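You operate a simulated robot arm through the tools that you are given. There is no shell and no other tool.

Carry out the task below with a simulated two-armed robot. There is one attempt and no reset: what you move stays moved.

Task
Seal the last side of the square glass unit, then vent the dispenser and switch it off.
Fine: TURN to the bare side, hold SEAL for the whole side; vent till the gauge reads 0 and shut the vent again.

The check looks at the end state, three seconds after you hand in, the way a careful person would. Anything else that was tipped, shoved, dropped, spilled or broken makes it a failure. A push-on lid holds only when it is set on centred and level and pressed home; a screw cap is set on level and turned clockwise until tight.

Robot
Two 7-joint arms with fingered hands on one trunk that stands fixed in place. Base frame: the origin is at the foot of the trunk, x ahead of it, y to its left, z up. Lengths are in m, angles in degrees, forces in N, time in s.
The left shoulder is at [0.072, 0.157, 1.184], the right one opposite. With the tool pointing down near the work surface each hand reaches from about 0.44 to 0.88 m from the base axis, measured 20 degrees to its own side. Payload 4 kg a hand.
The TCP of each hand is the grasp point between the finger pads, 0.03 m short of the fingertips. In the tool frame z runs along the fingers and y along their closing line. Largest opening 0.104 m; the body of the gripper starts 0.035 m behind the TCP. The gripper is a hand of 3 fingers: y runs from the thumb to the fingers, the wrist lies at [-0.015, -0.104, -0.178] in the tool frame, and closing takes about 1.5 s.
Orientation is that of the tool frame in the base frame, as a unit quaternion [w, x, y, z]. With the fingers straight down and the wrist toward the robot, the tool's x, y and z point along [0, 1, 0], [1, 0, 0] and [0, 0, -1] of the base frame.

Tools
- The arms move only by the tool send_rows. It takes "left_steps", "right_steps" or both (then of equal length, played together; a hand with none holds still); each is a list of rows, each a list of 7 numbers: the shift along the tool's x, y, z in units of 50 mm (1.0 is 50 mm), then the turn, a rotation vector about the tool's x, y, z in units of 6 degrees (1.0 is 6 degrees), then the finger opening in m, from 0 to 0.104. In form: [[tx, ty, tz, ax, ay, az, grip], ...]. A call has 1 to 20 rows; each row shifts and turns the commanded pose from where the row before left it, along the tool's axes as they then stand. A call with a number of a shift or a turn outside -1 to 1 is refused whole. Each row takes 0.2 s and may step no farther than 0.05 m and 8.6 degrees from the row before; otherwise, or with a gripper value out of range, the whole call is refused. Where a pose cannot be reached the arm comes as near as it can. A force on the tool above 40 N (or 10 N above the force at the start of the call, whichever is more), or a blocked arm, ends the call early, and 0.2 s more pass. The fingers move at their own pace (about 0.153 m/s each) and stop on an object; they squeeze with about 33 N. The grip force told is the motor's: it shows also when the fingers shut on nothing. Time passes only in rows, and 0.2 s behind the last, so rows that do not move let the fingers close. It gives the time, the measured TCP pose, the force on the tool (base axes), the opening and the grip force at its end, in the units of the frame above (readings bear some noise), with the torque about the TCP (base axes, N m) and any sound that the robot's microphone picked up.
- Cameras (640 x 400 px; columns grow to the right, rows downward): "scene" is now at [0.1325, 0.0508, 1.4156]; the picture's right is [0.53, -0.85, 0.00], its down [-0.45, -0.28, -0.85] and it looks along [0.72, 0.45, -0.53] (base axes); focal length 342 px, centre (320, 200). "left" rides on the left gripper at [-0.064, -0.094, -0.117] in its tool frame; the picture's right is [-0.72, -0.33, 0.61], its down [0.64, -0.65, 0.40] and it looks along [0.27, 0.68, 0.68] (tool axes); focal length 238 px, centre (320, 200). "right" rides on the right gripper at [0.064, -0.094, -0.117] in its tool frame; the picture's right is [-0.72, 0.33, -0.61], its down [-0.64, -0.65, 0.40] and it looks along [-0.27, 0.68, 0.68] (tool axes); focal length 238 px, centre (320, 200). There is no depth. A picture from a camera that has moved, and an enlarged one, comes with that camera's place and axes in the base frame and with its lens.
- capture(camera): a new picture of that camera. No time passes.
- move_column(by): slides the trunk up (or, below 0, down) by that many m; the arms and the scene camera ride with it, the base frame stays. It gives what a move gives, with no picture.
- preshape(shape, hand): the hand has 3 fingers and takes this shape, open, in about a second: jaw (thumb against the fingers, like two jaws); tri (thumb and two fingers); tip (a fingertip pinch); poke (one finger out to press); point (the index stretched); flat (the hand flat); cup (the hand cupped); fist (a fist). The gripper value then closes the fingers along that shape, each until it touches; the sizes above hold for jaw. It gives what a move gives, with no picture.
- aim_head(pan, tilt): turns the head with the scene camera to pan (to the left, within 86 degrees either way) and tilt (down, from -29 to 69), counted from straight ahead of the robot. It gives what a move gives.
- close_up(camera, box): a new picture of the part [left, top, right, bottom] of that camera's present view, enlarged. No time passes.
- close_job(): hands the job in; it is judged then, once.

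Places have to be worked out from the pictures, the camera data and where the tool is seen. Open the grippers and draw the arms clear of the work before you hand the job in, unless the task says otherwise.

The tools are called after "Call:" as name(argument=value, ...) on one line, values as JSON. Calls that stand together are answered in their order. send_rows: Moves the arms, as the interface text tells. Its arguments: {"type":"object","properties":{"left_steps":{"type":"array","items":{"type":"array","items":{"type":"number"}}},"right_steps":{"type":"array","items":{"type":"array","items":{"type":"number"}}}},"required":[]} The other tools are called the same way: move_column (by) slides the trunk up or down; preshape (shape, hand) gives the hand a shape; aim_head (pan, tilt) turns the head that bears the scene camera; capture (camera) takes a picture; close_up (camera, box) takes an enlarged picture of a part of a camera's view; close_job () hands the job in.

At the start:

```text
t: 0.0
left_tool_pos: [0.3663, 0.4697, 1.2254]
left_tcp_rot: [0.0, 0.707, 0.707, -0.001]
left_wrist_force: [-0.6, -0.4, 0.1]
left_ft_torque: [-0.03, 0.0, -0.02]
left_opening: 0.1036
left_finger_force: 0.1
left_shape: jaw
right_tool_pos: [0.5852, 0.0578, 1.2474]
right_tcp_rot: [-0.001, 0.706, 0.708, -0.001]
right_wrist_force: [1.2, 0.2, -0.2]
right_ft_torque: [0.02, -0.02, 0.0]
right_opening: 0.1034
right_finger_force: 0.1
right_shape: jaw
trunk travel left (down, up): [-0.6, 0.34]
head pan, tilt: [31.7, 31.7]
```

scene: 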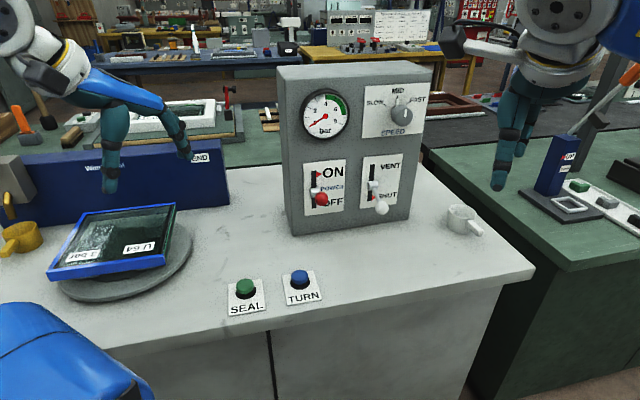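
right: 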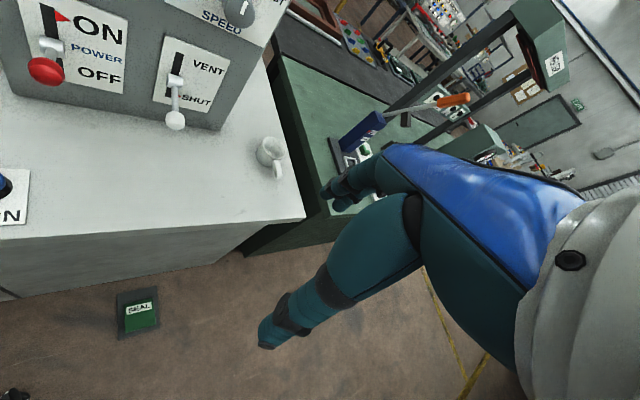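
left: 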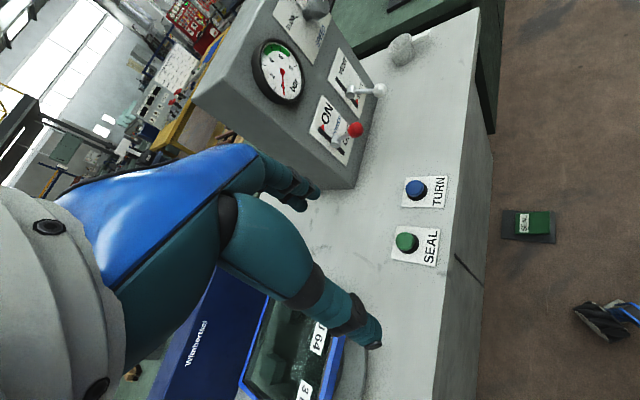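

I start by looking closely at the unit, the buttons and the panel from the scene camera.

Call:
close_up(camera="scene", box=[0, 180, 240, 330])

Call:
close_up(camera="scene", box=[270, 60, 446, 240])

Call:
close_up(camera="scene", box=[200, 250, 360, 350])

Call:
close_up(camera="left", box=[220, 240, 420, 400])

```text
2.67 times, centred on (120, 255) of scene
camera zoom: at [0.1325, 0.0508, 1.4156], right [0.53, -0.85, 0.0], down [-0.45, -0.28, -0.85], along [0.72, 0.45, -0.53], focal length 912 px, centre (853, 53)
```

zoom: 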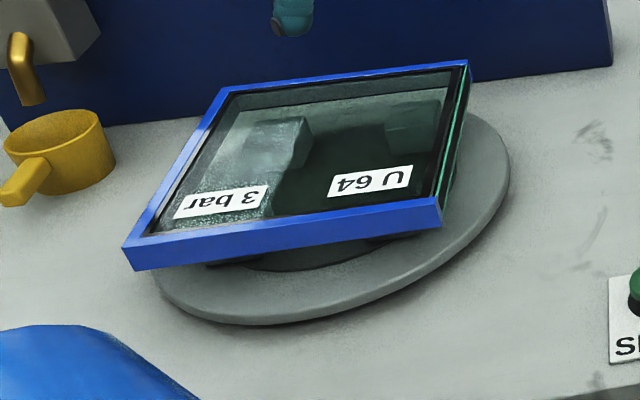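

```text
2.22 times, centred on (358, 150) of scene
camera zoom: at [0.1325, 0.0508, 1.4156], right [0.53, -0.85, 0.0], down [-0.45, -0.28, -0.85], along [0.72, 0.45, -0.53], focal length 760 px, centre (236, 311)
```

zoom: 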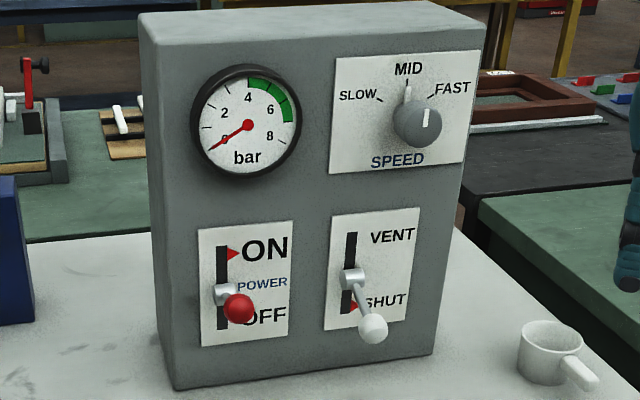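

```text
4.00 times, centred on (280, 300) of scene
camera zoom: at [0.1325, 0.0508, 1.4156], right [0.53, -0.85, 0.0], down [-0.45, -0.28, -0.85], along [0.72, 0.45, -0.53], focal length 1368 px, centre (480, -200)
```

zoom: 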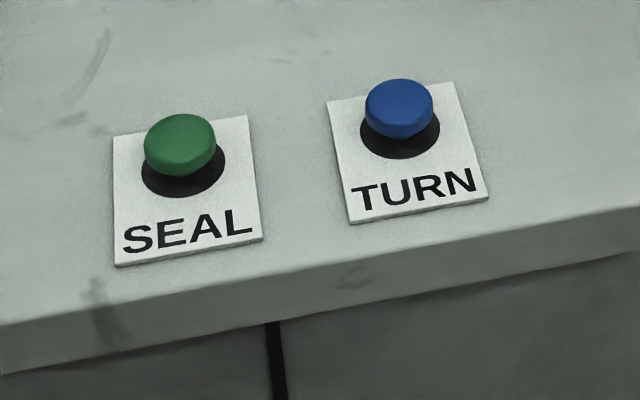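

```text
2.50 times, centred on (320, 320) of left
camera zoom: at [0.2733, 0.4053, 1.3424], right [-0.33, -0.72, -0.61], down [-0.65, 0.64, -0.4], along [0.68, 0.27, -0.68], focal length 596 px, centre (320, -100)
```

zoom: 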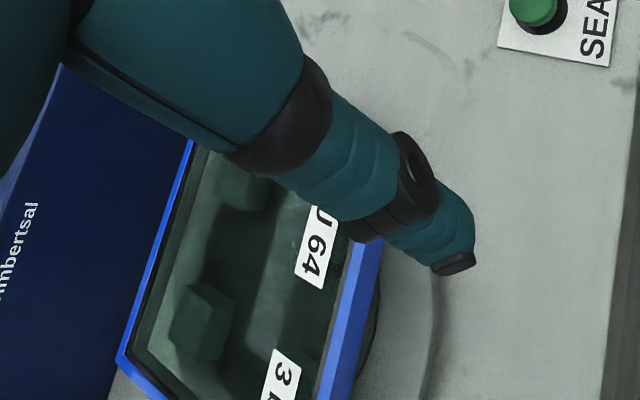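

I need the gauge and lever states, plus the rest of the bench. I take enlarged views from the gripper cameras.

Call:
close_up(camera="left", box=[220, 0, 400, 120])

Call:
close_up(camera="right", box=[0, 0, 300, 190])

Call:
close_up(camera="scene", box=[290, 80, 370, 140])

Call:
close_up(camera="scene", box=[290, 150, 410, 225])

Call:
close_up(camera="left", box=[380, 160, 580, 285])

```text
3.33 times, centred on (310, 60) of left
camera zoom: at [0.2733, 0.4053, 1.3424], right [-0.33, -0.72, -0.61], down [-0.65, 0.64, -0.4], along [0.68, 0.27, -0.68], focal length 794 px, centre (353, 667)
```

zoom: 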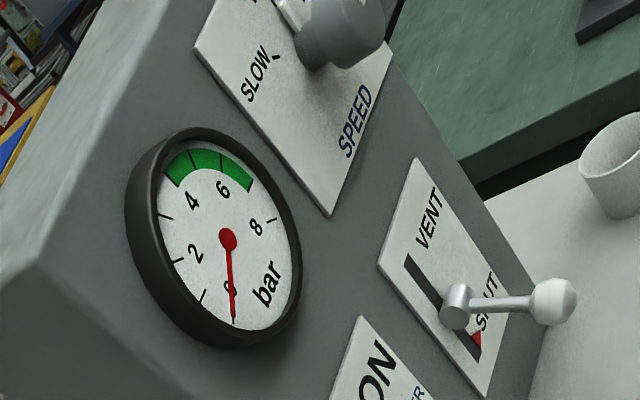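

```text
2.11 times, centred on (150, 95) of right
camera zoom: at [0.4916, 0.1221, 1.3655], right [0.33, -0.72, 0.61], down [-0.65, -0.64, -0.4], along [0.68, -0.27, -0.68], focal length 502 px, centre (678, 421)
```

zoom: 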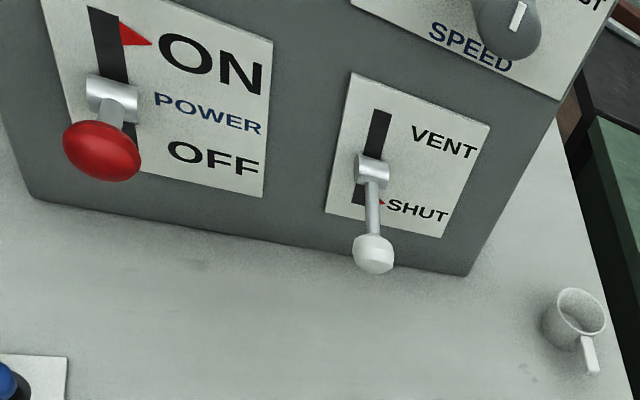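

```text
6.67 times, centred on (330, 110) of scene
camera zoom: at [0.1325, 0.0508, 1.4156], right [0.53, -0.85, 0.0], down [-0.45, -0.28, -0.85], along [0.72, 0.45, -0.53], focal length 2280 px, centre (253, 800)
```

zoom: 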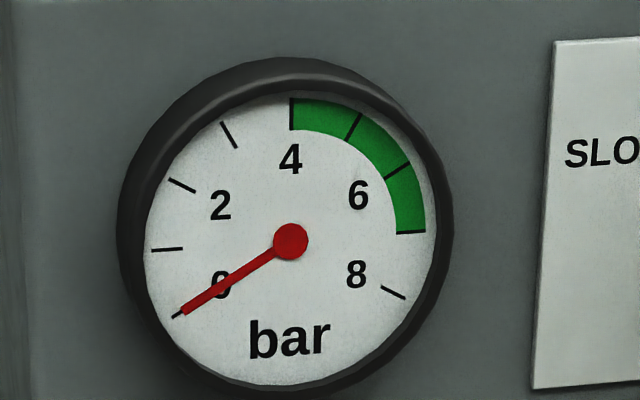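

```text
5.33 times, centred on (350, 188) of scene
camera zoom: at [0.1325, 0.0508, 1.4156], right [0.53, -0.85, 0.0], down [-0.45, -0.28, -0.85], along [0.72, 0.45, -0.53], focal length 1824 px, centre (160, 267)
```

zoom: 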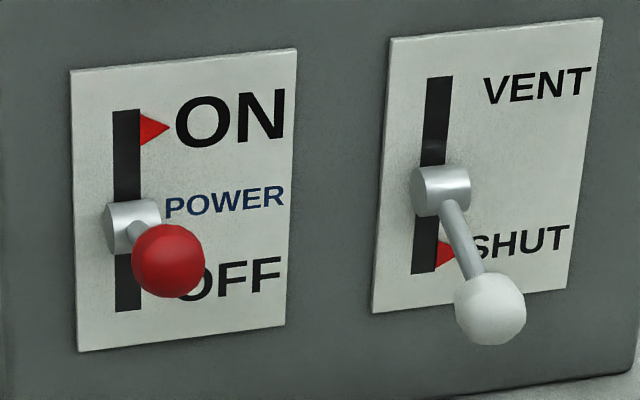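

```text
3.20 times, centred on (480, 222) of left
camera zoom: at [0.2733, 0.4053, 1.3424], right [-0.33, -0.72, -0.61], down [-0.65, 0.64, -0.4], along [0.68, 0.27, -0.68], focal length 763 px, centre (-192, 128)
```

zoom: 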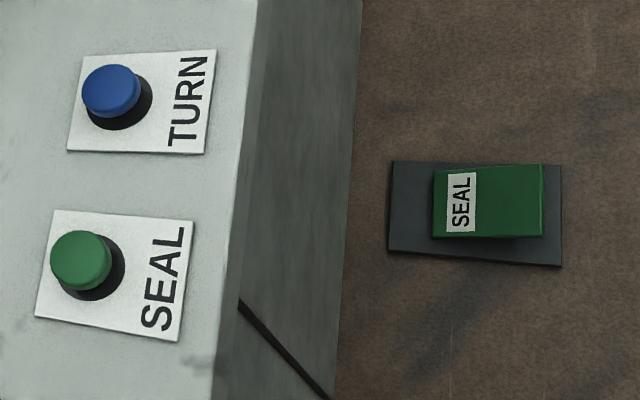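

The power lever is tipped up (ON), the vent lever down (SHUT), the gauge reads 0; three sides are blue and the right-hand side shows bare glass. I turn the head left to see the nozzle and turntable.

Call:
aim_head(pan=55, tilt=38)

Call:
capture(camera="scene")

```text
t: 0.9
left_tool_pos: [0.3649, 0.4696, 1.226]
left_tcp_rot: [0.0, 0.707, 0.707, -0.001]
left_wrist_force: [0.2, 0.0, -0.1]
left_ft_torque: [-0.03, -0.03, 0.0]
left_opening: 0.1035
left_finger_force: 0.1
left_shape: jaw
right_tool_pos: [0.5824, 0.0577, 1.2489]
right_tcp_rot: [0.0, 0.707, 0.707, 0.0]
right_wrist_force: [-0.1, 0.5, 0.1]
right_ft_torque: [-0.01, 0.0, -0.04]
right_opening: 0.1035
right_finger_force: 0.0
right_shape: jaw
trunk travel left (down, up): [-0.6, 0.34]
head pan, tilt: [55.0, 38.0]
```

```text
taken
camera scene: at [0.1057, 0.0743, 1.4059], right [0.82, -0.57, 0.0], down [-0.35, -0.51, -0.79], along [0.45, 0.64, -0.62], focal length 342 px, centre (320, 200)
```

scene: 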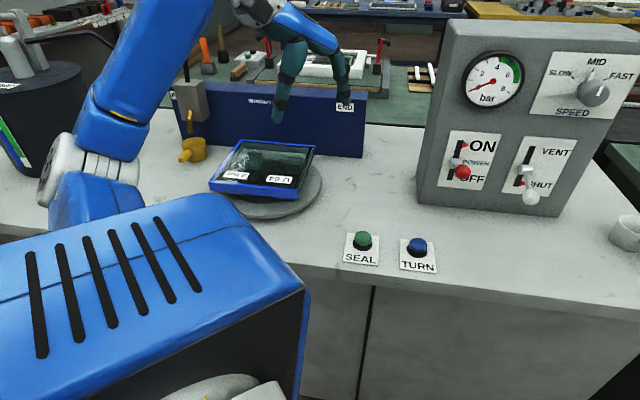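

Call:
close_up(camera="scene", box=[160, 70, 380, 230])

Call:
close_up(camera="scene", box=[170, 70, 250, 170])

Call:
close_up(camera="scene", box=[430, 30, 640, 230])

```text
2.50 times, centred on (270, 150) of scene
camera zoom: at [0.1057, 0.0743, 1.4059], right [0.82, -0.57, 0.0], down [-0.35, -0.51, -0.79], along [0.45, 0.64, -0.62], focal length 855 px, centre (445, 325)
```

zoom: 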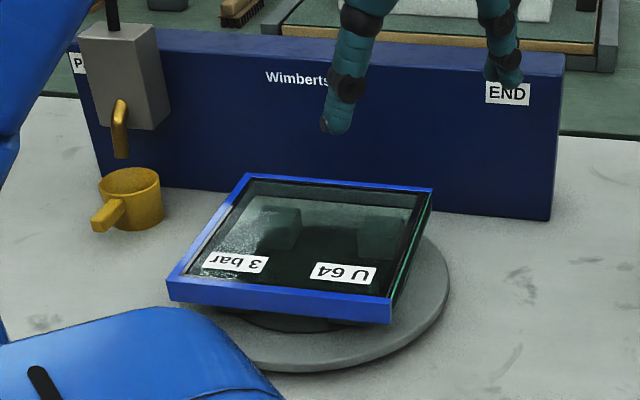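

```text
4.00 times, centred on (210, 120) of scene
camera zoom: at [0.1057, 0.0743, 1.4059], right [0.82, -0.57, 0.0], down [-0.35, -0.51, -0.79], along [0.45, 0.64, -0.62], focal length 1368 px, centre (760, 520)
```

zoom: 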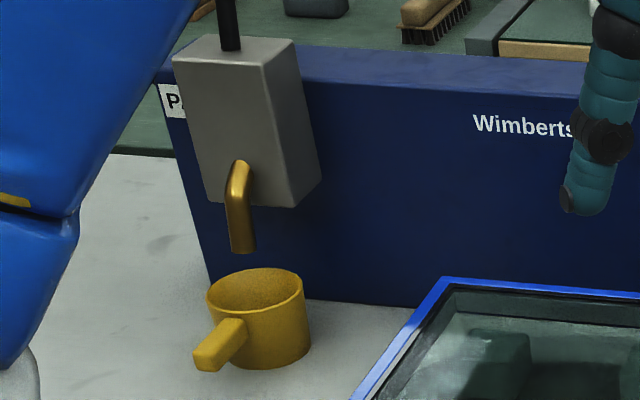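

```text
2.00 times, centred on (535, 130) of scene
camera zoom: at [0.1057, 0.0743, 1.4059], right [0.82, -0.57, 0.0], down [-0.35, -0.51, -0.79], along [0.45, 0.64, -0.62], focal length 684 px, centre (-110, 340)
```

zoom: 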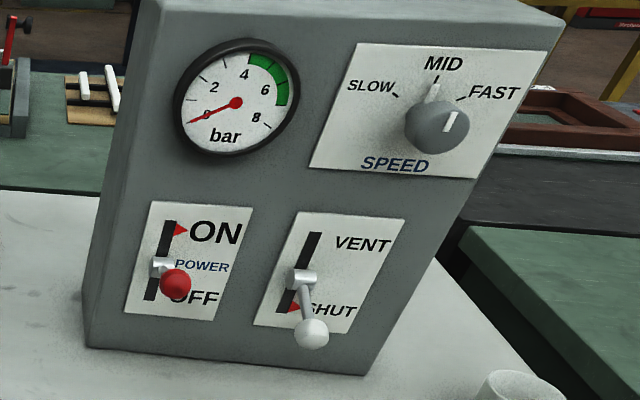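

The nozzle carriage runs along the blue rail from PARK to END, so the bare side must face that rail. I shape the left hand for pressing and look at where the finger is.

Call:
preshape(hand="left", shape="poke")

Call:
capture(camera="left")

Call:
aim_head(pan=42, tilt=33)

Call:
capture(camera="scene")

```text
t: 1.8
left_tool_pos: [0.3649, 0.4694, 1.2259]
left_tcp_rot: [0.0, 0.707, 0.708, -0.001]
left_wrist_force: [-0.4, 0.4, 0.3]
left_ft_torque: [0.01, -0.01, 0.03]
left_opening: 0.0002
left_finger_force: 0.0
left_shape: poke
right_tool_pos: [0.5837, 0.0563, 1.2475]
right_tcp_rot: [0.0, 0.706, 0.708, 0.0]
right_wrist_force: [0.6, 0.2, 0.9]
right_ft_torque: [-0.02, -0.02, 0.0]
right_opening: 0.1036
right_finger_force: 0.1
right_shape: jaw
trunk travel left (down, up): [-0.6, 0.34]
head pan, tilt: [55.0, 38.0]
```

```text
taken
camera left: at [0.272, 0.4039, 1.3432], right [-0.33, -0.72, -0.61], down [-0.65, 0.64, -0.4], along [0.68, 0.27, -0.68], focal length 238 px, centre (320, 200)
```

left: 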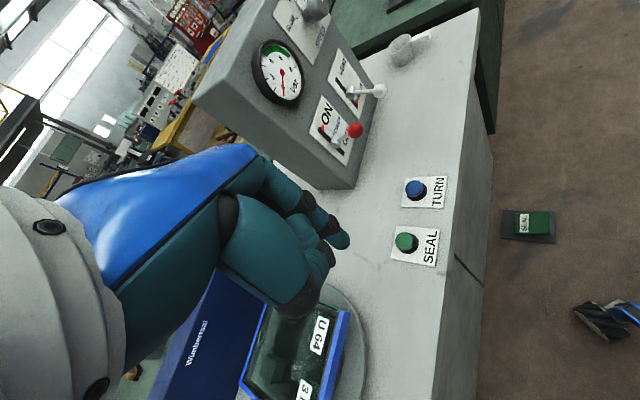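

```text
t: 2.5
left_tool_pos: [0.3655, 0.469, 1.2257]
left_tcp_rot: [0.0, 0.707, 0.707, -0.001]
left_wrist_force: [-0.1, -0.1, 0.1]
left_ft_torque: [0.0, -0.01, -0.02]
left_opening: 0.0
left_finger_force: 0.0
left_shape: poke
right_tool_pos: [0.5838, 0.0551, 1.2489]
right_tcp_rot: [-0.001, 0.706, 0.708, 0.001]
right_wrist_force: [-0.1, -0.9, 0.4]
right_ft_torque: [-0.01, 0.0, -0.06]
right_opening: 0.1035
right_finger_force: 0.0
right_shape: jaw
trunk travel left (down, up): [-0.6, 0.34]
head pan, tilt: [42.0, 33.0]
```

```text
taken
camera scene: at [0.1224, 0.0632, 1.4135], right [0.67, -0.74, 0.0], down [-0.41, -0.37, -0.84], along [0.62, 0.56, -0.55], focal length 342 px, centre (320, 200)
```

scene: 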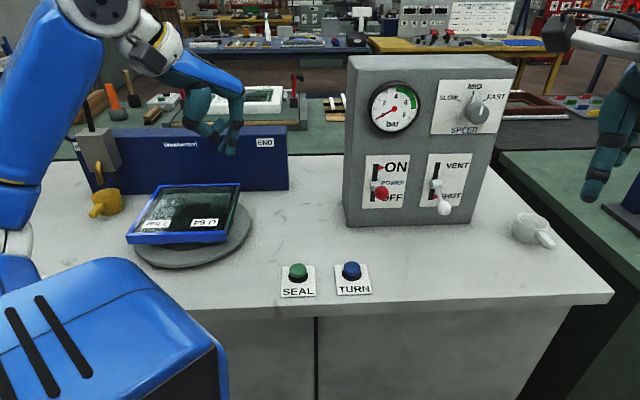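

Call:
close_up(camera="scene", box=[150, 30, 270, 170])

Call:
close_up(camera="left", box=[220, 150, 420, 330])

Call:
close_up(camera="scene", box=[350, 70, 440, 140])

```text
2.86 times, centred on (210, 100) of scene
camera zoom: at [0.1224, 0.0632, 1.4135], right [0.67, -0.74, 0.0], down [-0.41, -0.37, -0.84], along [0.62, 0.56, -0.55], focal length 977 px, centre (634, 486)
```

zoom: 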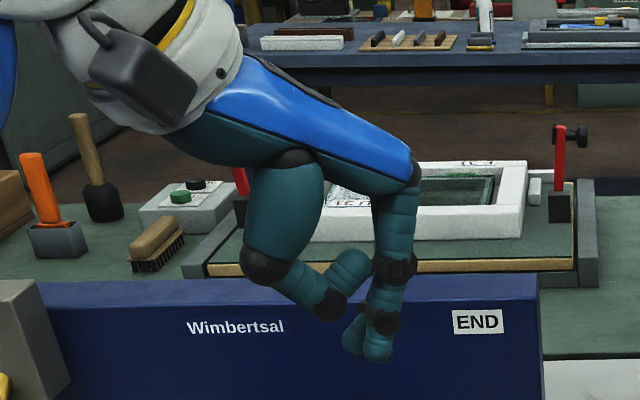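

```text
2.22 times, centred on (320, 240) of left
camera zoom: at [0.2719, 0.4039, 1.3432], right [-0.33, -0.72, -0.61], down [-0.65, 0.64, -0.4], along [0.68, 0.27, -0.68], focal length 530 px, centre (320, 111)
```

zoom: 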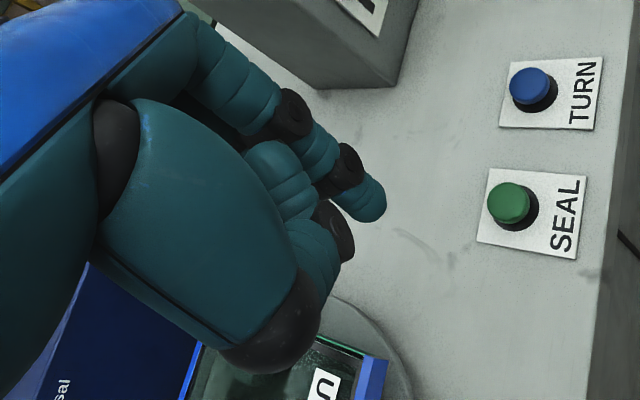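

```text
5.71 times, centred on (395, 105) of scene
camera zoom: at [0.1224, 0.0632, 1.4135], right [0.67, -0.74, 0.0], down [-0.41, -0.37, -0.84], along [0.62, 0.56, -0.55], focal length 1954 px, centre (-109, 743)
```

zoom: 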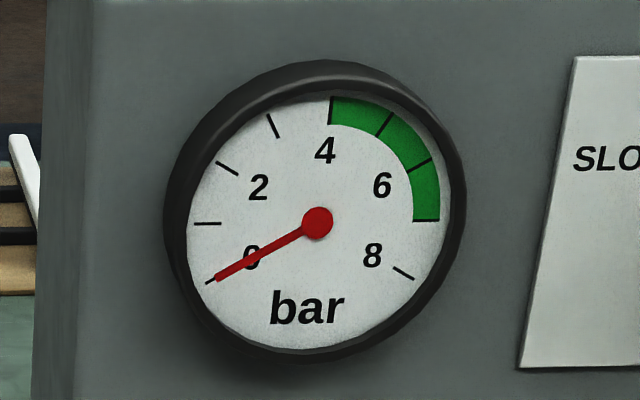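

The gauge still reads 0. The poke fingertip sits about 30 mm ahead of the TCP; I place TURN's cap at about (0.573, 0.380, 0.876) and move the left hand above it.

Call:
send_rows(left_steps=[[-0.166, 0.406, 0.452, 0, 0, 0, 0], [-0.166, 0.406, 0.452, 0, 0, 0, 0], [-0.166, 0.406, 0.452, 0, 0, 0, 0], [-0.166, 0.406, 0.452, 0, 0, 0, 0], [-0.166, 0.406, 0.452, 0, 0, 0, 0], [-0.166, 0.406, 0.452, 0, 0, 0, 0], [-0.166, 0.406, 0.452, 0, 0, 0, 0], [-0.166, 0.406, 0.452, 0, 0, 0, 0], [-0.166, 0.406, 0.452, 0, 0, 0, 0], [-0.166, 0.406, 0.452, 0, 0, 0, 0], [0, 0, 0, 0, 0, 0, 0]])

Call:
capture(camera="scene")

Call:
capture(camera="left")

Call:
capture(camera="right")

```text
t: 4.9
left_tool_pos: [0.5704, 0.3865, 1.0005]
left_tcp_rot: [0.0, 0.707, 0.707, 0.0]
left_wrist_force: [0.1, -0.1, 0.2]
left_ft_torque: [-0.03, -0.01, 0.0]
left_opening: 0.0001
left_finger_force: 0.0
left_shape: poke
right_tool_pos: [0.5838, 0.0551, 1.2489]
right_tcp_rot: [0.0, 0.706, 0.708, 0.0]
right_wrist_force: [-0.7, 0.1, 0.4]
right_ft_torque: [0.01, -0.01, -0.03]
right_opening: 0.1036
right_finger_force: 0.0
right_shape: jaw
trunk travel left (down, up): [-0.6, 0.34]
head pan, tilt: [42.0, 33.0]
```

```text
taken
camera scene: at [0.1228, 0.0628, 1.4135], right [0.67, -0.74, 0.0], down [-0.41, -0.37, -0.84], along [0.62, 0.56, -0.55], focal length 342 px, centre (320, 200)
```

scene: 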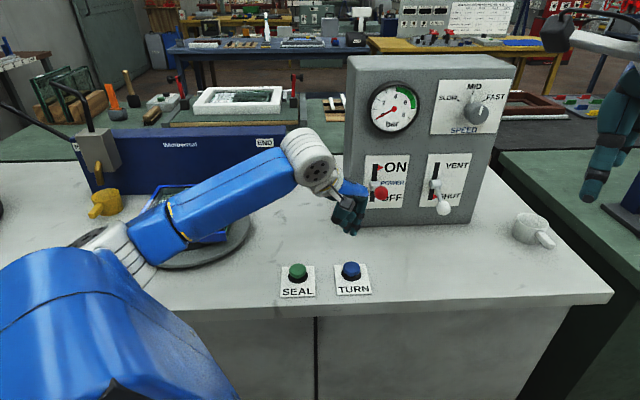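

```text
taken
camera left: at [0.4768, 0.3217, 1.1176], right [-0.33, -0.72, -0.61], down [-0.65, 0.64, -0.4], along [0.68, 0.27, -0.68], focal length 238 px, centre (320, 200)
```

left: 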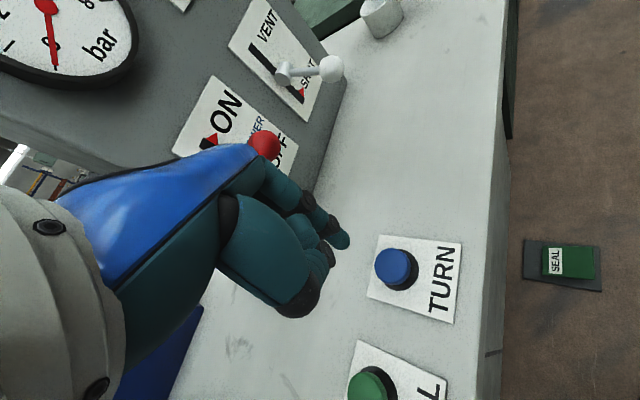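

```text
taken
camera right: at [0.4896, 0.1207, 1.3664], right [0.33, -0.72, 0.61], down [-0.65, -0.64, -0.4], along [0.68, -0.27, -0.68], focal length 238 px, centre (320, 200)
```

right: 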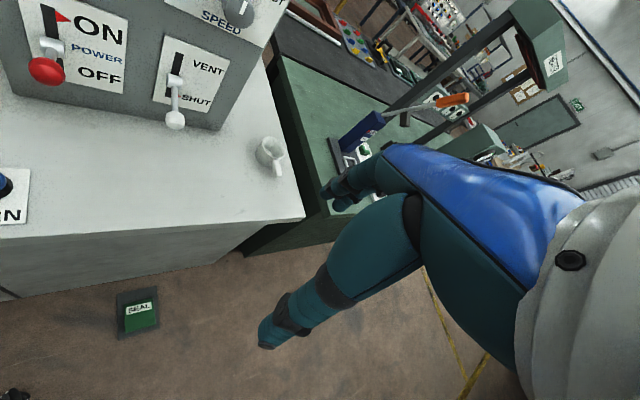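

TURN triangulates again to about (0.574, 0.377, 0.876), almost right under the fingertip. I lower by 80 mm with a small sideways correction and check before contact.

Call:
send_rows(left_steps=[[-0.06, 0, 0.4, 0, 0, 0, 0], [0, 0, 0.4, 0, 0, 0, 0], [0, 0, 0.4, 0, 0, 0, 0], [0, 0, 0.4, 0, 0, 0, 0], [0, 0, 0, 0, 0, 0, 0]])

Call:
capture(camera="left")

Call:
close_up(camera="scene", box=[260, 180, 420, 300])

```text
t: 6.1
left_tool_pos: [0.5685, 0.3832, 0.92]
left_tcp_rot: [0.0, 0.707, 0.708, -0.001]
left_wrist_force: [-0.1, 0.1, -0.1]
left_ft_torque: [-0.01, -0.02, 0.02]
left_opening: 0.0
left_finger_force: 0.0
left_shape: poke
right_tool_pos: [0.5833, 0.0554, 1.2482]
right_tcp_rot: [0.001, 0.706, 0.708, -0.001]
right_wrist_force: [0.8, -1.0, -0.7]
right_ft_torque: [0.01, -0.02, 0.02]
right_opening: 0.1035
right_finger_force: 0.1
right_shape: jaw
trunk travel left (down, up): [-0.6, 0.34]
head pan, tilt: [42.0, 33.0]
```

```text
taken
camera left: at [0.4753, 0.3179, 1.0365], right [-0.33, -0.72, -0.61], down [-0.65, 0.64, -0.4], along [0.68, 0.27, -0.68], focal length 238 px, centre (320, 200)
```

left: 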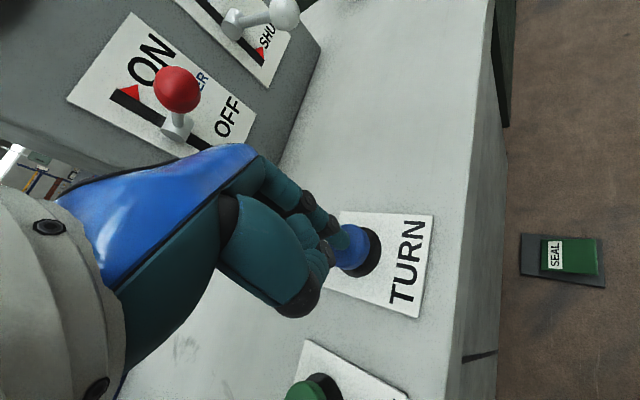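

```text
3.33 times, centred on (340, 240) of scene
camera zoom: at [0.123, 0.0627, 1.4135], right [0.67, -0.74, 0.0], down [-0.41, -0.37, -0.84], along [0.62, 0.56, -0.55], focal length 1140 px, centre (253, 67)
```

zoom: 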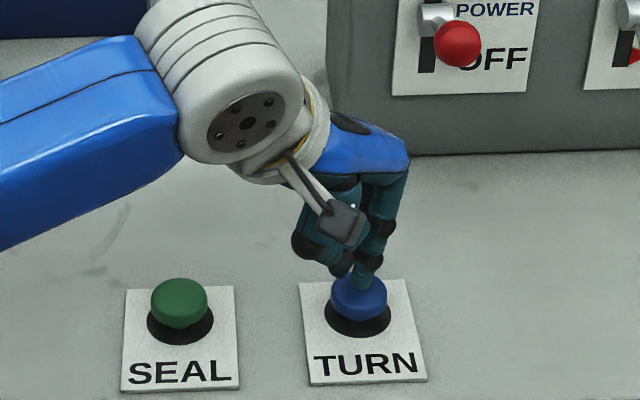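

The fingertip is centred over TURN about 10 mm above it. I press slowly down and watch the force.

Call:
send_rows(left_steps=[[0, 0, 0.1, 0, 0, 0, 0], [0, 0, 0.08, 0, 0, 0, 0], [0, 0, 0.06, 0, 0, 0, 0], [0, 0, 0.06, 0, 0, 0, 0]])

Call:
close_up(camera="scene", box=[60, 100, 420, 300])

```text
t: 7.1
left_tool_pos: [0.569, 0.3826, 0.9055]
left_tcp_rot: [-0.001, 0.707, 0.707, 0.0]
left_wrist_force: [1.5, 1.2, 1.4]
left_ft_torque: [0.02, -0.01, 0.0]
left_opening: 0.0
left_finger_force: 0.0
left_shape: poke
right_tool_pos: [0.5838, 0.0563, 1.2481]
right_tcp_rot: [0.0, 0.707, 0.707, 0.0]
right_wrist_force: [0.6, 0.1, 0.2]
right_ft_torque: [0.01, -0.01, -0.02]
right_opening: 0.1034
right_finger_force: 0.0
right_shape: jaw
trunk travel left (down, up): [-0.6, 0.34]
head pan, tilt: [42.0, 33.0]
```

```text
1.78 times, centred on (240, 200) of scene
camera zoom: at [0.1228, 0.0625, 1.4136], right [0.67, -0.74, 0.0], down [-0.41, -0.37, -0.84], along [0.62, 0.56, -0.55], focal length 608 px, centre (462, 200)
```

zoom: 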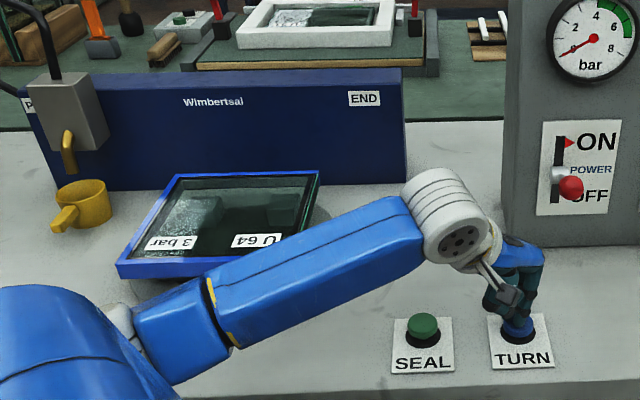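

A light touch (about 1.4 N), no sound yet and the table has not turned. I press a few millimetres deeper.

Call:
send_rows(left_steps=[[0, 0, 0.06, 0, 0, 0, 0], [0, 0, 0.04, 0, 0, 0, 0]])

Call:
close_up(camera="scene", box=[60, 100, 420, 300])

```text
t: 7.7
left_tool_pos: [0.5682, 0.3824, 0.9007]
left_tcp_rot: [0.001, 0.707, 0.707, 0.0]
left_wrist_force: [1.6, -0.4, 5.7]
left_ft_torque: [0.11, -0.03, -0.04]
left_opening: 0.0
left_finger_force: 0.0
left_shape: poke
right_tool_pos: [0.5836, 0.0548, 1.249]
right_tcp_rot: [0.0, 0.706, 0.708, 0.0]
right_wrist_force: [0.4, 0.8, 0.0]
right_ft_torque: [0.02, -0.01, -0.01]
right_opening: 0.1036
right_finger_force: 0.2
right_shape: jaw
trunk travel left (down, up): [-0.6, 0.34]
head pan, tilt: [42.0, 33.0]
heard: click
```

```text
1.78 times, centred on (240, 200) of scene
camera zoom: at [0.1222, 0.0618, 1.4137], right [0.67, -0.74, 0.0], down [-0.41, -0.37, -0.84], along [0.62, 0.56, -0.55], focal length 608 px, centre (462, 200)
```

zoom: 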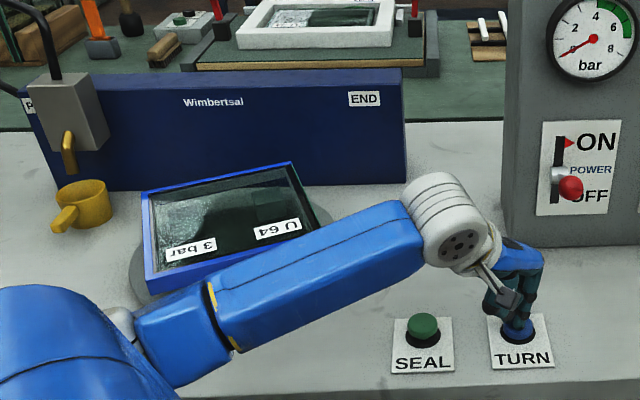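

A click, and the unit has begun turning counter-clockwise (seen from above), which brings the bare right side toward the rail. I lift off to see whether it indexes on its own.

Call:
send_rows(left_steps=[[0, 0, -0.3, 0, 0, 0, 0], [0, 0, 0, 0, 0, 0, 0]])

Call:
close_up(camera="scene", box=[60, 100, 420, 300])

```text
t: 8.3
left_tool_pos: [0.5674, 0.3832, 0.9155]
left_tcp_rot: [-0.001, 0.707, 0.707, -0.001]
left_wrist_force: [0.0, -1.3, -0.5]
left_ft_torque: [0.02, -0.01, 0.0]
left_opening: 0.0
left_finger_force: 0.1
left_shape: poke
right_tool_pos: [0.5829, 0.055, 1.2484]
right_tcp_rot: [0.0, 0.706, 0.708, 0.0]
right_wrist_force: [0.0, 0.8, 0.3]
right_ft_torque: [-0.02, 0.01, -0.01]
right_opening: 0.1036
right_finger_force: 0.0
right_shape: jaw
trunk travel left (down, up): [-0.6, 0.34]
head pan, tilt: [42.0, 33.0]
```

```text
1.78 times, centred on (240, 200) of scene
camera zoom: at [0.123, 0.0629, 1.4134], right [0.67, -0.74, 0.0], down [-0.41, -0.37, -0.84], along [0.62, 0.56, -0.55], focal length 608 px, centre (462, 200)
```

zoom: 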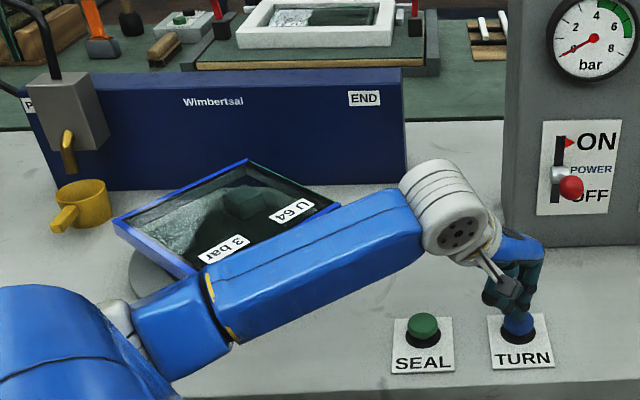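

It has turned on after release, so it seems to index on its own. I wait a second more.

Call:
send_rows(left_steps=[[0, 0, -0.2, 0, 0, 0, 0], [0, 0, 0, 0, 0, 0, 0], [0, 0, 0, 0, 0, 0, 0], [0, 0, 0, 0, 0, 0, 0], [0, 0, 0, 0, 0, 0, 0]])

Call:
close_up(camera="scene", box=[60, 100, 420, 300])

```text
t: 9.5
left_tool_pos: [0.5682, 0.3824, 0.9256]
left_tcp_rot: [0.0, 0.707, 0.707, 0.0]
left_wrist_force: [0.1, 0.2, 0.7]
left_ft_torque: [0.0, -0.01, 0.01]
left_opening: 0.0
left_finger_force: 0.2
left_shape: poke
right_tool_pos: [0.5833, 0.0547, 1.2484]
right_tcp_rot: [0.0, 0.706, 0.708, 0.001]
right_wrist_force: [0.2, 0.1, 0.6]
right_ft_torque: [-0.03, -0.01, -0.01]
right_opening: 0.1037
right_finger_force: 0.1
right_shape: jaw
trunk travel left (down, up): [-0.6, 0.34]
head pan, tilt: [42.0, 33.0]
```

```text
1.78 times, centred on (240, 200) of scene
camera zoom: at [0.1231, 0.0628, 1.4135], right [0.67, -0.74, 0.0], down [-0.41, -0.37, -0.84], along [0.62, 0.56, -0.55], focal length 608 px, centre (462, 200)
```

zoom: 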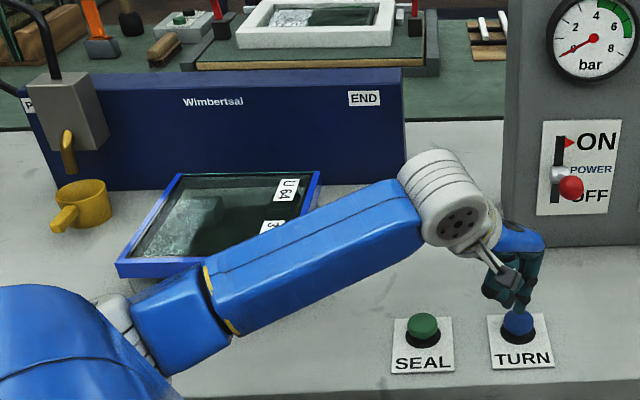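

The unit has turned 90° and looks settled. I zoom in to verify the far side is the bare one and look at the gauge.

Call:
close_up(camera="scene", box=[110, 170, 270, 270])

Call:
close_up(camera="scene", box=[350, 70, 520, 220])

```text
4.00 times, centred on (190, 220) of scene
camera zoom: at [0.1231, 0.0628, 1.4135], right [0.67, -0.74, 0.0], down [-0.41, -0.37, -0.84], along [0.62, 0.56, -0.55], focal length 1368 px, centre (840, 120)
```

zoom: 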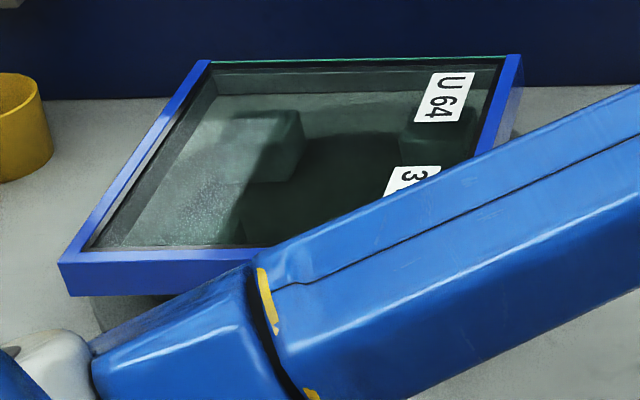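

```text
2.67 times, centred on (435, 145) of scene
camera zoom: at [0.1231, 0.0628, 1.4135], right [0.67, -0.74, 0.0], down [-0.41, -0.37, -0.84], along [0.62, 0.56, -0.55], focal length 912 px, centre (13, 347)
```

zoom: 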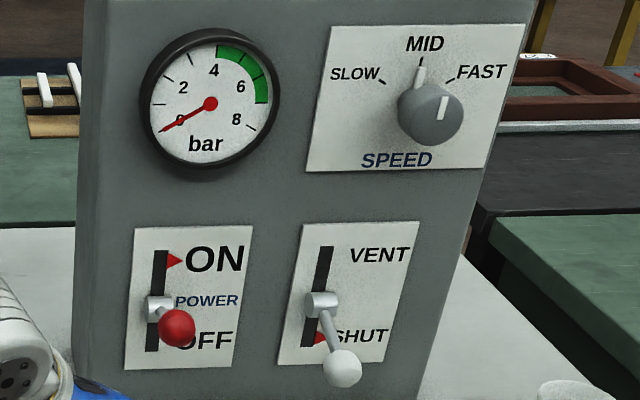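

The far side is the bare glass edge now (single 90° index). Gauge still 0; it may build with SEAL. I move the finger over SEAL, judged at about (0.491, 0.461, 0.875).

Call:
send_rows(left_steps=[[0, 0, -0.4, 0, 0, 0, 0], [0.415, -0.42, 0, 0, 0, 0, 0], [0.415, -0.42, 0, 0, 0, 0, 0], [0.415, -0.42, 0, 0, 0, 0, 0], [0.415, -0.42, 0, 0, 0, 0, 0], [0, 0, 0.4, 0, 0, 0, 0], [0, 0, 0, 0, 0, 0, 0]])

Call:
capture(camera="scene")

Call:
capture(camera="left")

Call:
close_up(camera="scene", box=[220, 200, 400, 310])

```text
t: 11.1
left_tool_pos: [0.484, 0.467, 0.9231]
left_tcp_rot: [0.0, 0.708, 0.707, 0.0]
left_wrist_force: [0.4, 0.4, -0.1]
left_ft_torque: [-0.02, 0.05, -0.01]
left_opening: 0.0001
left_finger_force: 0.0
left_shape: poke
right_tool_pos: [0.5842, 0.0563, 1.248]
right_tcp_rot: [-0.001, 0.706, 0.708, -0.001]
right_wrist_force: [-0.5, 0.0, 0.5]
right_ft_torque: [-0.02, 0.0, 0.0]
right_opening: 0.1035
right_finger_force: 0.0
right_shape: jaw
trunk travel left (down, up): [-0.6, 0.34]
head pan, tilt: [42.0, 33.0]
```

```text
taken
camera scene: at [0.1232, 0.0632, 1.4134], right [0.67, -0.74, 0.0], down [-0.41, -0.37, -0.84], along [0.62, 0.56, -0.55], focal length 342 px, centre (320, 200)
```

scene: 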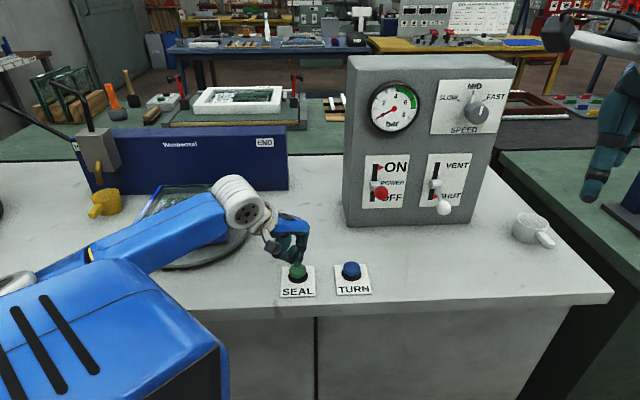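

```text
taken
camera left: at [0.3905, 0.4012, 1.0415], right [-0.33, -0.72, -0.61], down [-0.65, 0.64, -0.4], along [0.68, 0.27, -0.68], focal length 238 px, centre (320, 200)
```

left: 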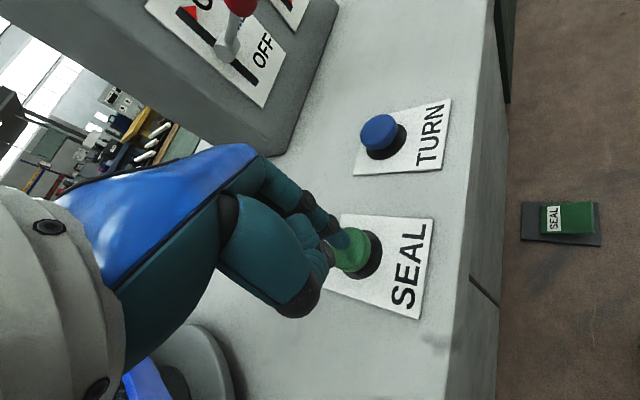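

```text
3.56 times, centred on (310, 255) of scene
camera zoom: at [0.1232, 0.0632, 1.4134], right [0.67, -0.74, 0.0], down [-0.41, -0.37, -0.84], along [0.62, 0.56, -0.55], focal length 1216 px, centre (356, 4)
```

zoom: 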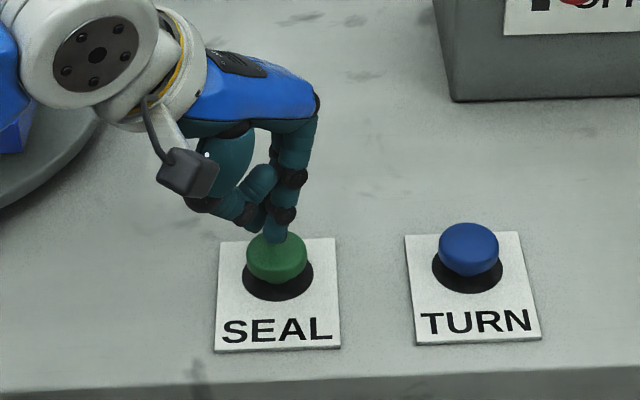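

The fingertip is centred over SEAL and the forearm is well in front of the carriage's path. I press SEAL down and hold, then check at once.

Call:
send_rows(left_steps=[[0, 0, 0.2, 0, 0, 0, 0], [0, 0, 0.14, 0, 0, 0, 0], [0, 0, 0.1, 0, 0, 0, 0], [0, 0, 0.05, 0, 0, 0, 0]])

Call:
capture(camera="scene")

```text
t: 12.1
left_tool_pos: [0.4846, 0.4662, 0.9022]
left_tcp_rot: [0.002, 0.707, 0.707, 0.002]
left_wrist_force: [0.6, 1.5, 5.0]
left_ft_torque: [0.12, -0.05, -0.04]
left_opening: 0.0002
left_finger_force: 0.0
left_shape: poke
right_tool_pos: [0.583, 0.0554, 1.2499]
right_tcp_rot: [-0.001, 0.706, 0.708, 0.0]
right_wrist_force: [0.2, 0.3, -0.8]
right_ft_torque: [0.01, 0.0, -0.02]
right_opening: 0.1039
right_finger_force: 0.0
right_shape: jaw
trunk travel left (down, up): [-0.6, 0.34]
head pan, tilt: [42.0, 33.0]
heard: click
```

```text
taken
camera scene: at [0.1221, 0.0624, 1.4137], right [0.67, -0.74, 0.0], down [-0.41, -0.37, -0.84], along [0.62, 0.56, -0.55], focal length 342 px, centre (320, 200)
```

scene: 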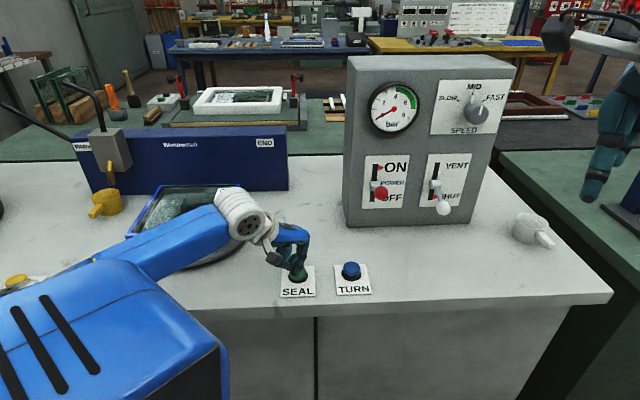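

Click: the carriage has left PARK. I look at the gauge and nozzle before letting more time pass.

Call:
close_up(camera="scene", box=[350, 70, 440, 140])

Call:
close_up(camera="scene", box=[60, 100, 300, 250])

```text
5.71 times, centred on (395, 105) of scene
camera zoom: at [0.1221, 0.0624, 1.4137], right [0.67, -0.74, 0.0], down [-0.41, -0.37, -0.84], along [0.62, 0.56, -0.55], focal length 1954 px, centre (-109, 743)
```

zoom: 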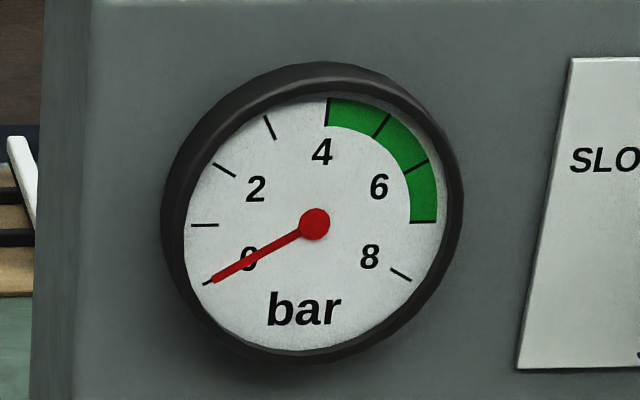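

```text
2.67 times, centred on (180, 175) of scene
camera zoom: at [0.1221, 0.0624, 1.4137], right [0.67, -0.74, 0.0], down [-0.41, -0.37, -0.84], along [0.62, 0.56, -0.55], focal length 912 px, centre (693, 267)
```

zoom: 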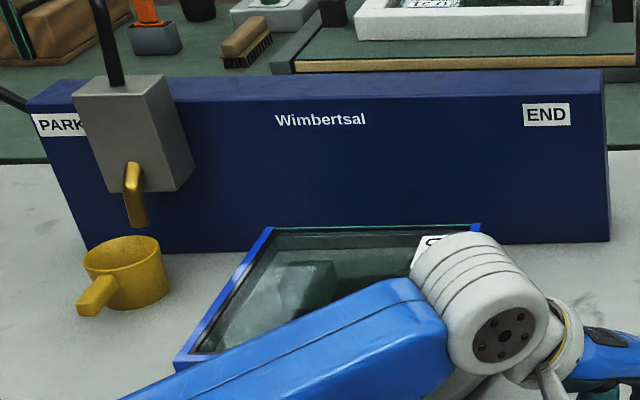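

The carriage is moving but the gauge is still at 0. I hold on for a short moment more, a touch deeper, and look again before the nozzle reaches the glass.

Call:
send_rows(left_steps=[[0, 0, 0.03, 0, 0, 0, 0]])

Call:
close_up(camera="scene", box=[350, 70, 440, 140])

Call:
close_up(camera="scene", box=[60, 100, 300, 250])

```text
t: 12.5
left_tool_pos: [0.4842, 0.4653, 0.9014]
left_tcp_rot: [0.001, 0.707, 0.707, 0.003]
left_wrist_force: [2.8, 1.4, 10.5]
left_ft_torque: [0.18, -0.06, -0.02]
left_opening: 0.0003
left_finger_force: 0.0
left_shape: poke
right_tool_pos: [0.5832, 0.0548, 1.2494]
right_tcp_rot: [-0.001, 0.707, 0.707, 0.001]
right_wrist_force: [1.0, -0.1, -0.2]
right_ft_torque: [-0.01, -0.01, -0.03]
right_opening: 0.1035
right_finger_force: 0.0
right_shape: jaw
trunk travel left (down, up): [-0.6, 0.34]
head pan, tilt: [42.0, 33.0]
```

```text
5.71 times, centred on (395, 105) of scene
camera zoom: at [0.1213, 0.0614, 1.4139], right [0.67, -0.74, 0.0], down [-0.41, -0.37, -0.84], along [0.62, 0.56, -0.55], focal length 1954 px, centre (-109, 743)
```

zoom: 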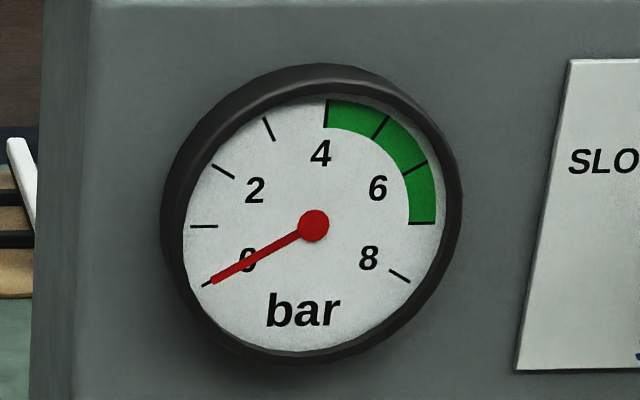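

```text
2.67 times, centred on (180, 175) of scene
camera zoom: at [0.1213, 0.0614, 1.4139], right [0.67, -0.74, 0.0], down [-0.41, -0.37, -0.84], along [0.62, 0.56, -0.55], focal length 912 px, centre (693, 267)
```

zoom: 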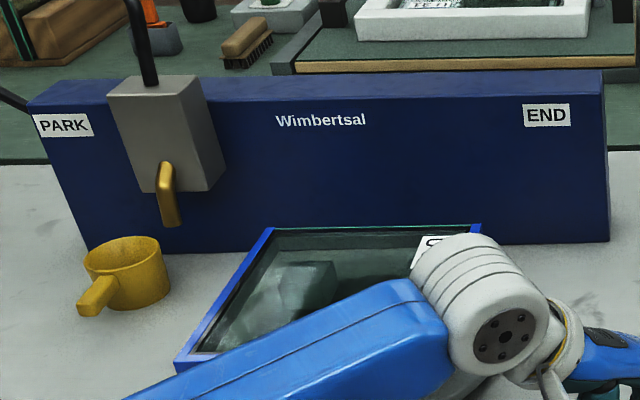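

No visible pressure yet; the nozzle is still roughly 1.2 s short of the glass. I hold another short step and re-check.

Call:
send_rows(left_steps=[[0, 0, 0, 0, 0, 0, 0]])

Call:
close_up(camera="scene", box=[350, 70, 440, 140])

Call:
close_up(camera="scene", box=[60, 100, 300, 250])

```text
t: 12.9
left_tool_pos: [0.4827, 0.4668, 0.9]
left_tcp_rot: [0.001, 0.707, 0.707, 0.002]
left_wrist_force: [3.4, 1.7, 12.4]
left_ft_torque: [0.23, -0.1, -0.04]
left_opening: 0.0002
left_finger_force: 0.0
left_shape: poke
right_tool_pos: [0.5826, 0.0548, 1.2483]
right_tcp_rot: [0.0, 0.707, 0.708, 0.001]
right_wrist_force: [-0.4, 0.0, 0.8]
right_ft_torque: [-0.02, 0.04, -0.01]
right_opening: 0.1034
right_finger_force: 0.1
right_shape: jaw
trunk travel left (down, up): [-0.6, 0.34]
head pan, tilt: [42.0, 33.0]
```

```text
5.71 times, centred on (395, 105) of scene
camera zoom: at [0.1213, 0.0614, 1.4138], right [0.67, -0.74, 0.0], down [-0.41, -0.37, -0.84], along [0.62, 0.56, -0.55], focal length 1954 px, centre (-109, 743)
```

zoom: 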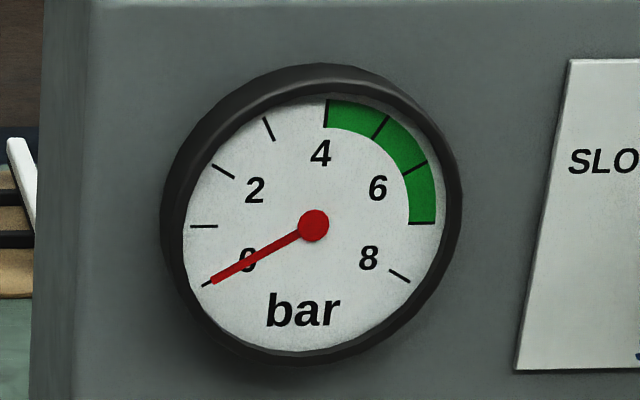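

```text
2.67 times, centred on (180, 175) of scene
camera zoom: at [0.1213, 0.0614, 1.4138], right [0.67, -0.74, 0.0], down [-0.41, -0.37, -0.84], along [0.62, 0.56, -0.55], focal length 912 px, centre (693, 267)
```

zoom: 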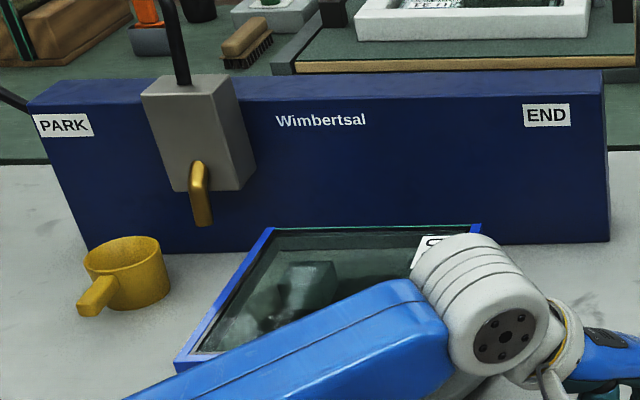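

Still 0 and no strand from the nozzle, but the instruction is to hold SEAL through the whole side, and pressure may come on only over the glass. I keep holding in small steps and watch.

Call:
send_rows(left_steps=[[0, 0, 0, 0, 0, 0, 0], [0, 0, 0, 0, 0, 0, 0]])

Call:
close_up(camera="scene", box=[60, 70, 440, 250])

Call:
close_up(camera="scene", box=[120, 140, 260, 220])

```text
t: 13.5
left_tool_pos: [0.4837, 0.4657, 0.9001]
left_tcp_rot: [0.001, 0.707, 0.707, 0.001]
left_wrist_force: [5.1, 1.9, 13.9]
left_ft_torque: [0.26, -0.1, -0.09]
left_opening: 0.0
left_finger_force: 0.1
left_shape: poke
right_tool_pos: [0.5825, 0.0554, 1.2489]
right_tcp_rot: [-0.002, 0.707, 0.707, 0.001]
right_wrist_force: [0.2, 0.6, 0.4]
right_ft_torque: [0.02, 0.03, -0.01]
right_opening: 0.1038
right_finger_force: 0.1
right_shape: jaw
trunk travel left (down, up): [-0.6, 0.34]
head pan, tilt: [42.0, 33.0]
```

```text
1.68 times, centred on (250, 160) of scene
camera zoom: at [0.1212, 0.0612, 1.4138], right [0.67, -0.74, 0.0], down [-0.41, -0.37, -0.84], along [0.62, 0.56, -0.55], focal length 576 px, centre (438, 267)
```

zoom: 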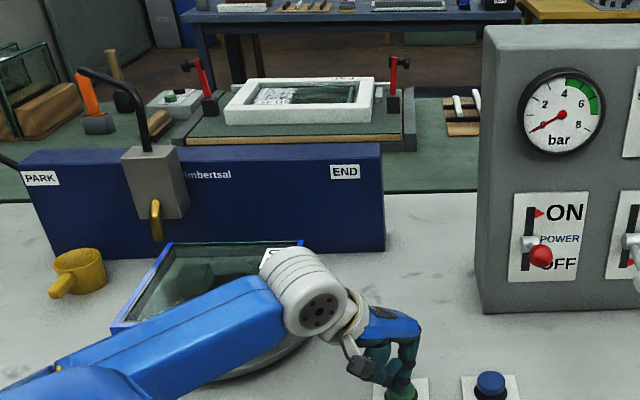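

```text
4.57 times, centred on (190, 180) of scene
camera zoom: at [0.1212, 0.0612, 1.4138], right [0.67, -0.74, 0.0], down [-0.41, -0.37, -0.84], along [0.62, 0.56, -0.55], focal length 1563 px, centre (914, 291)
```

zoom: 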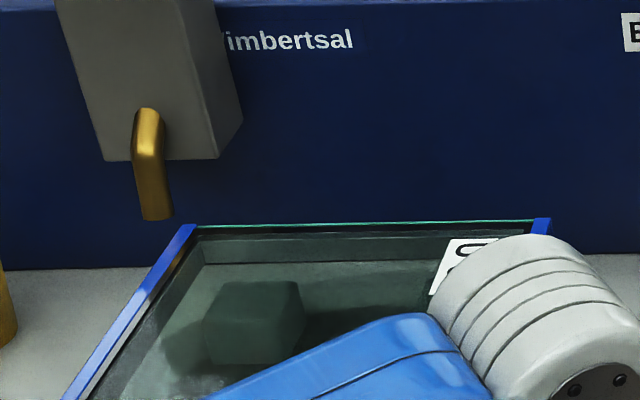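

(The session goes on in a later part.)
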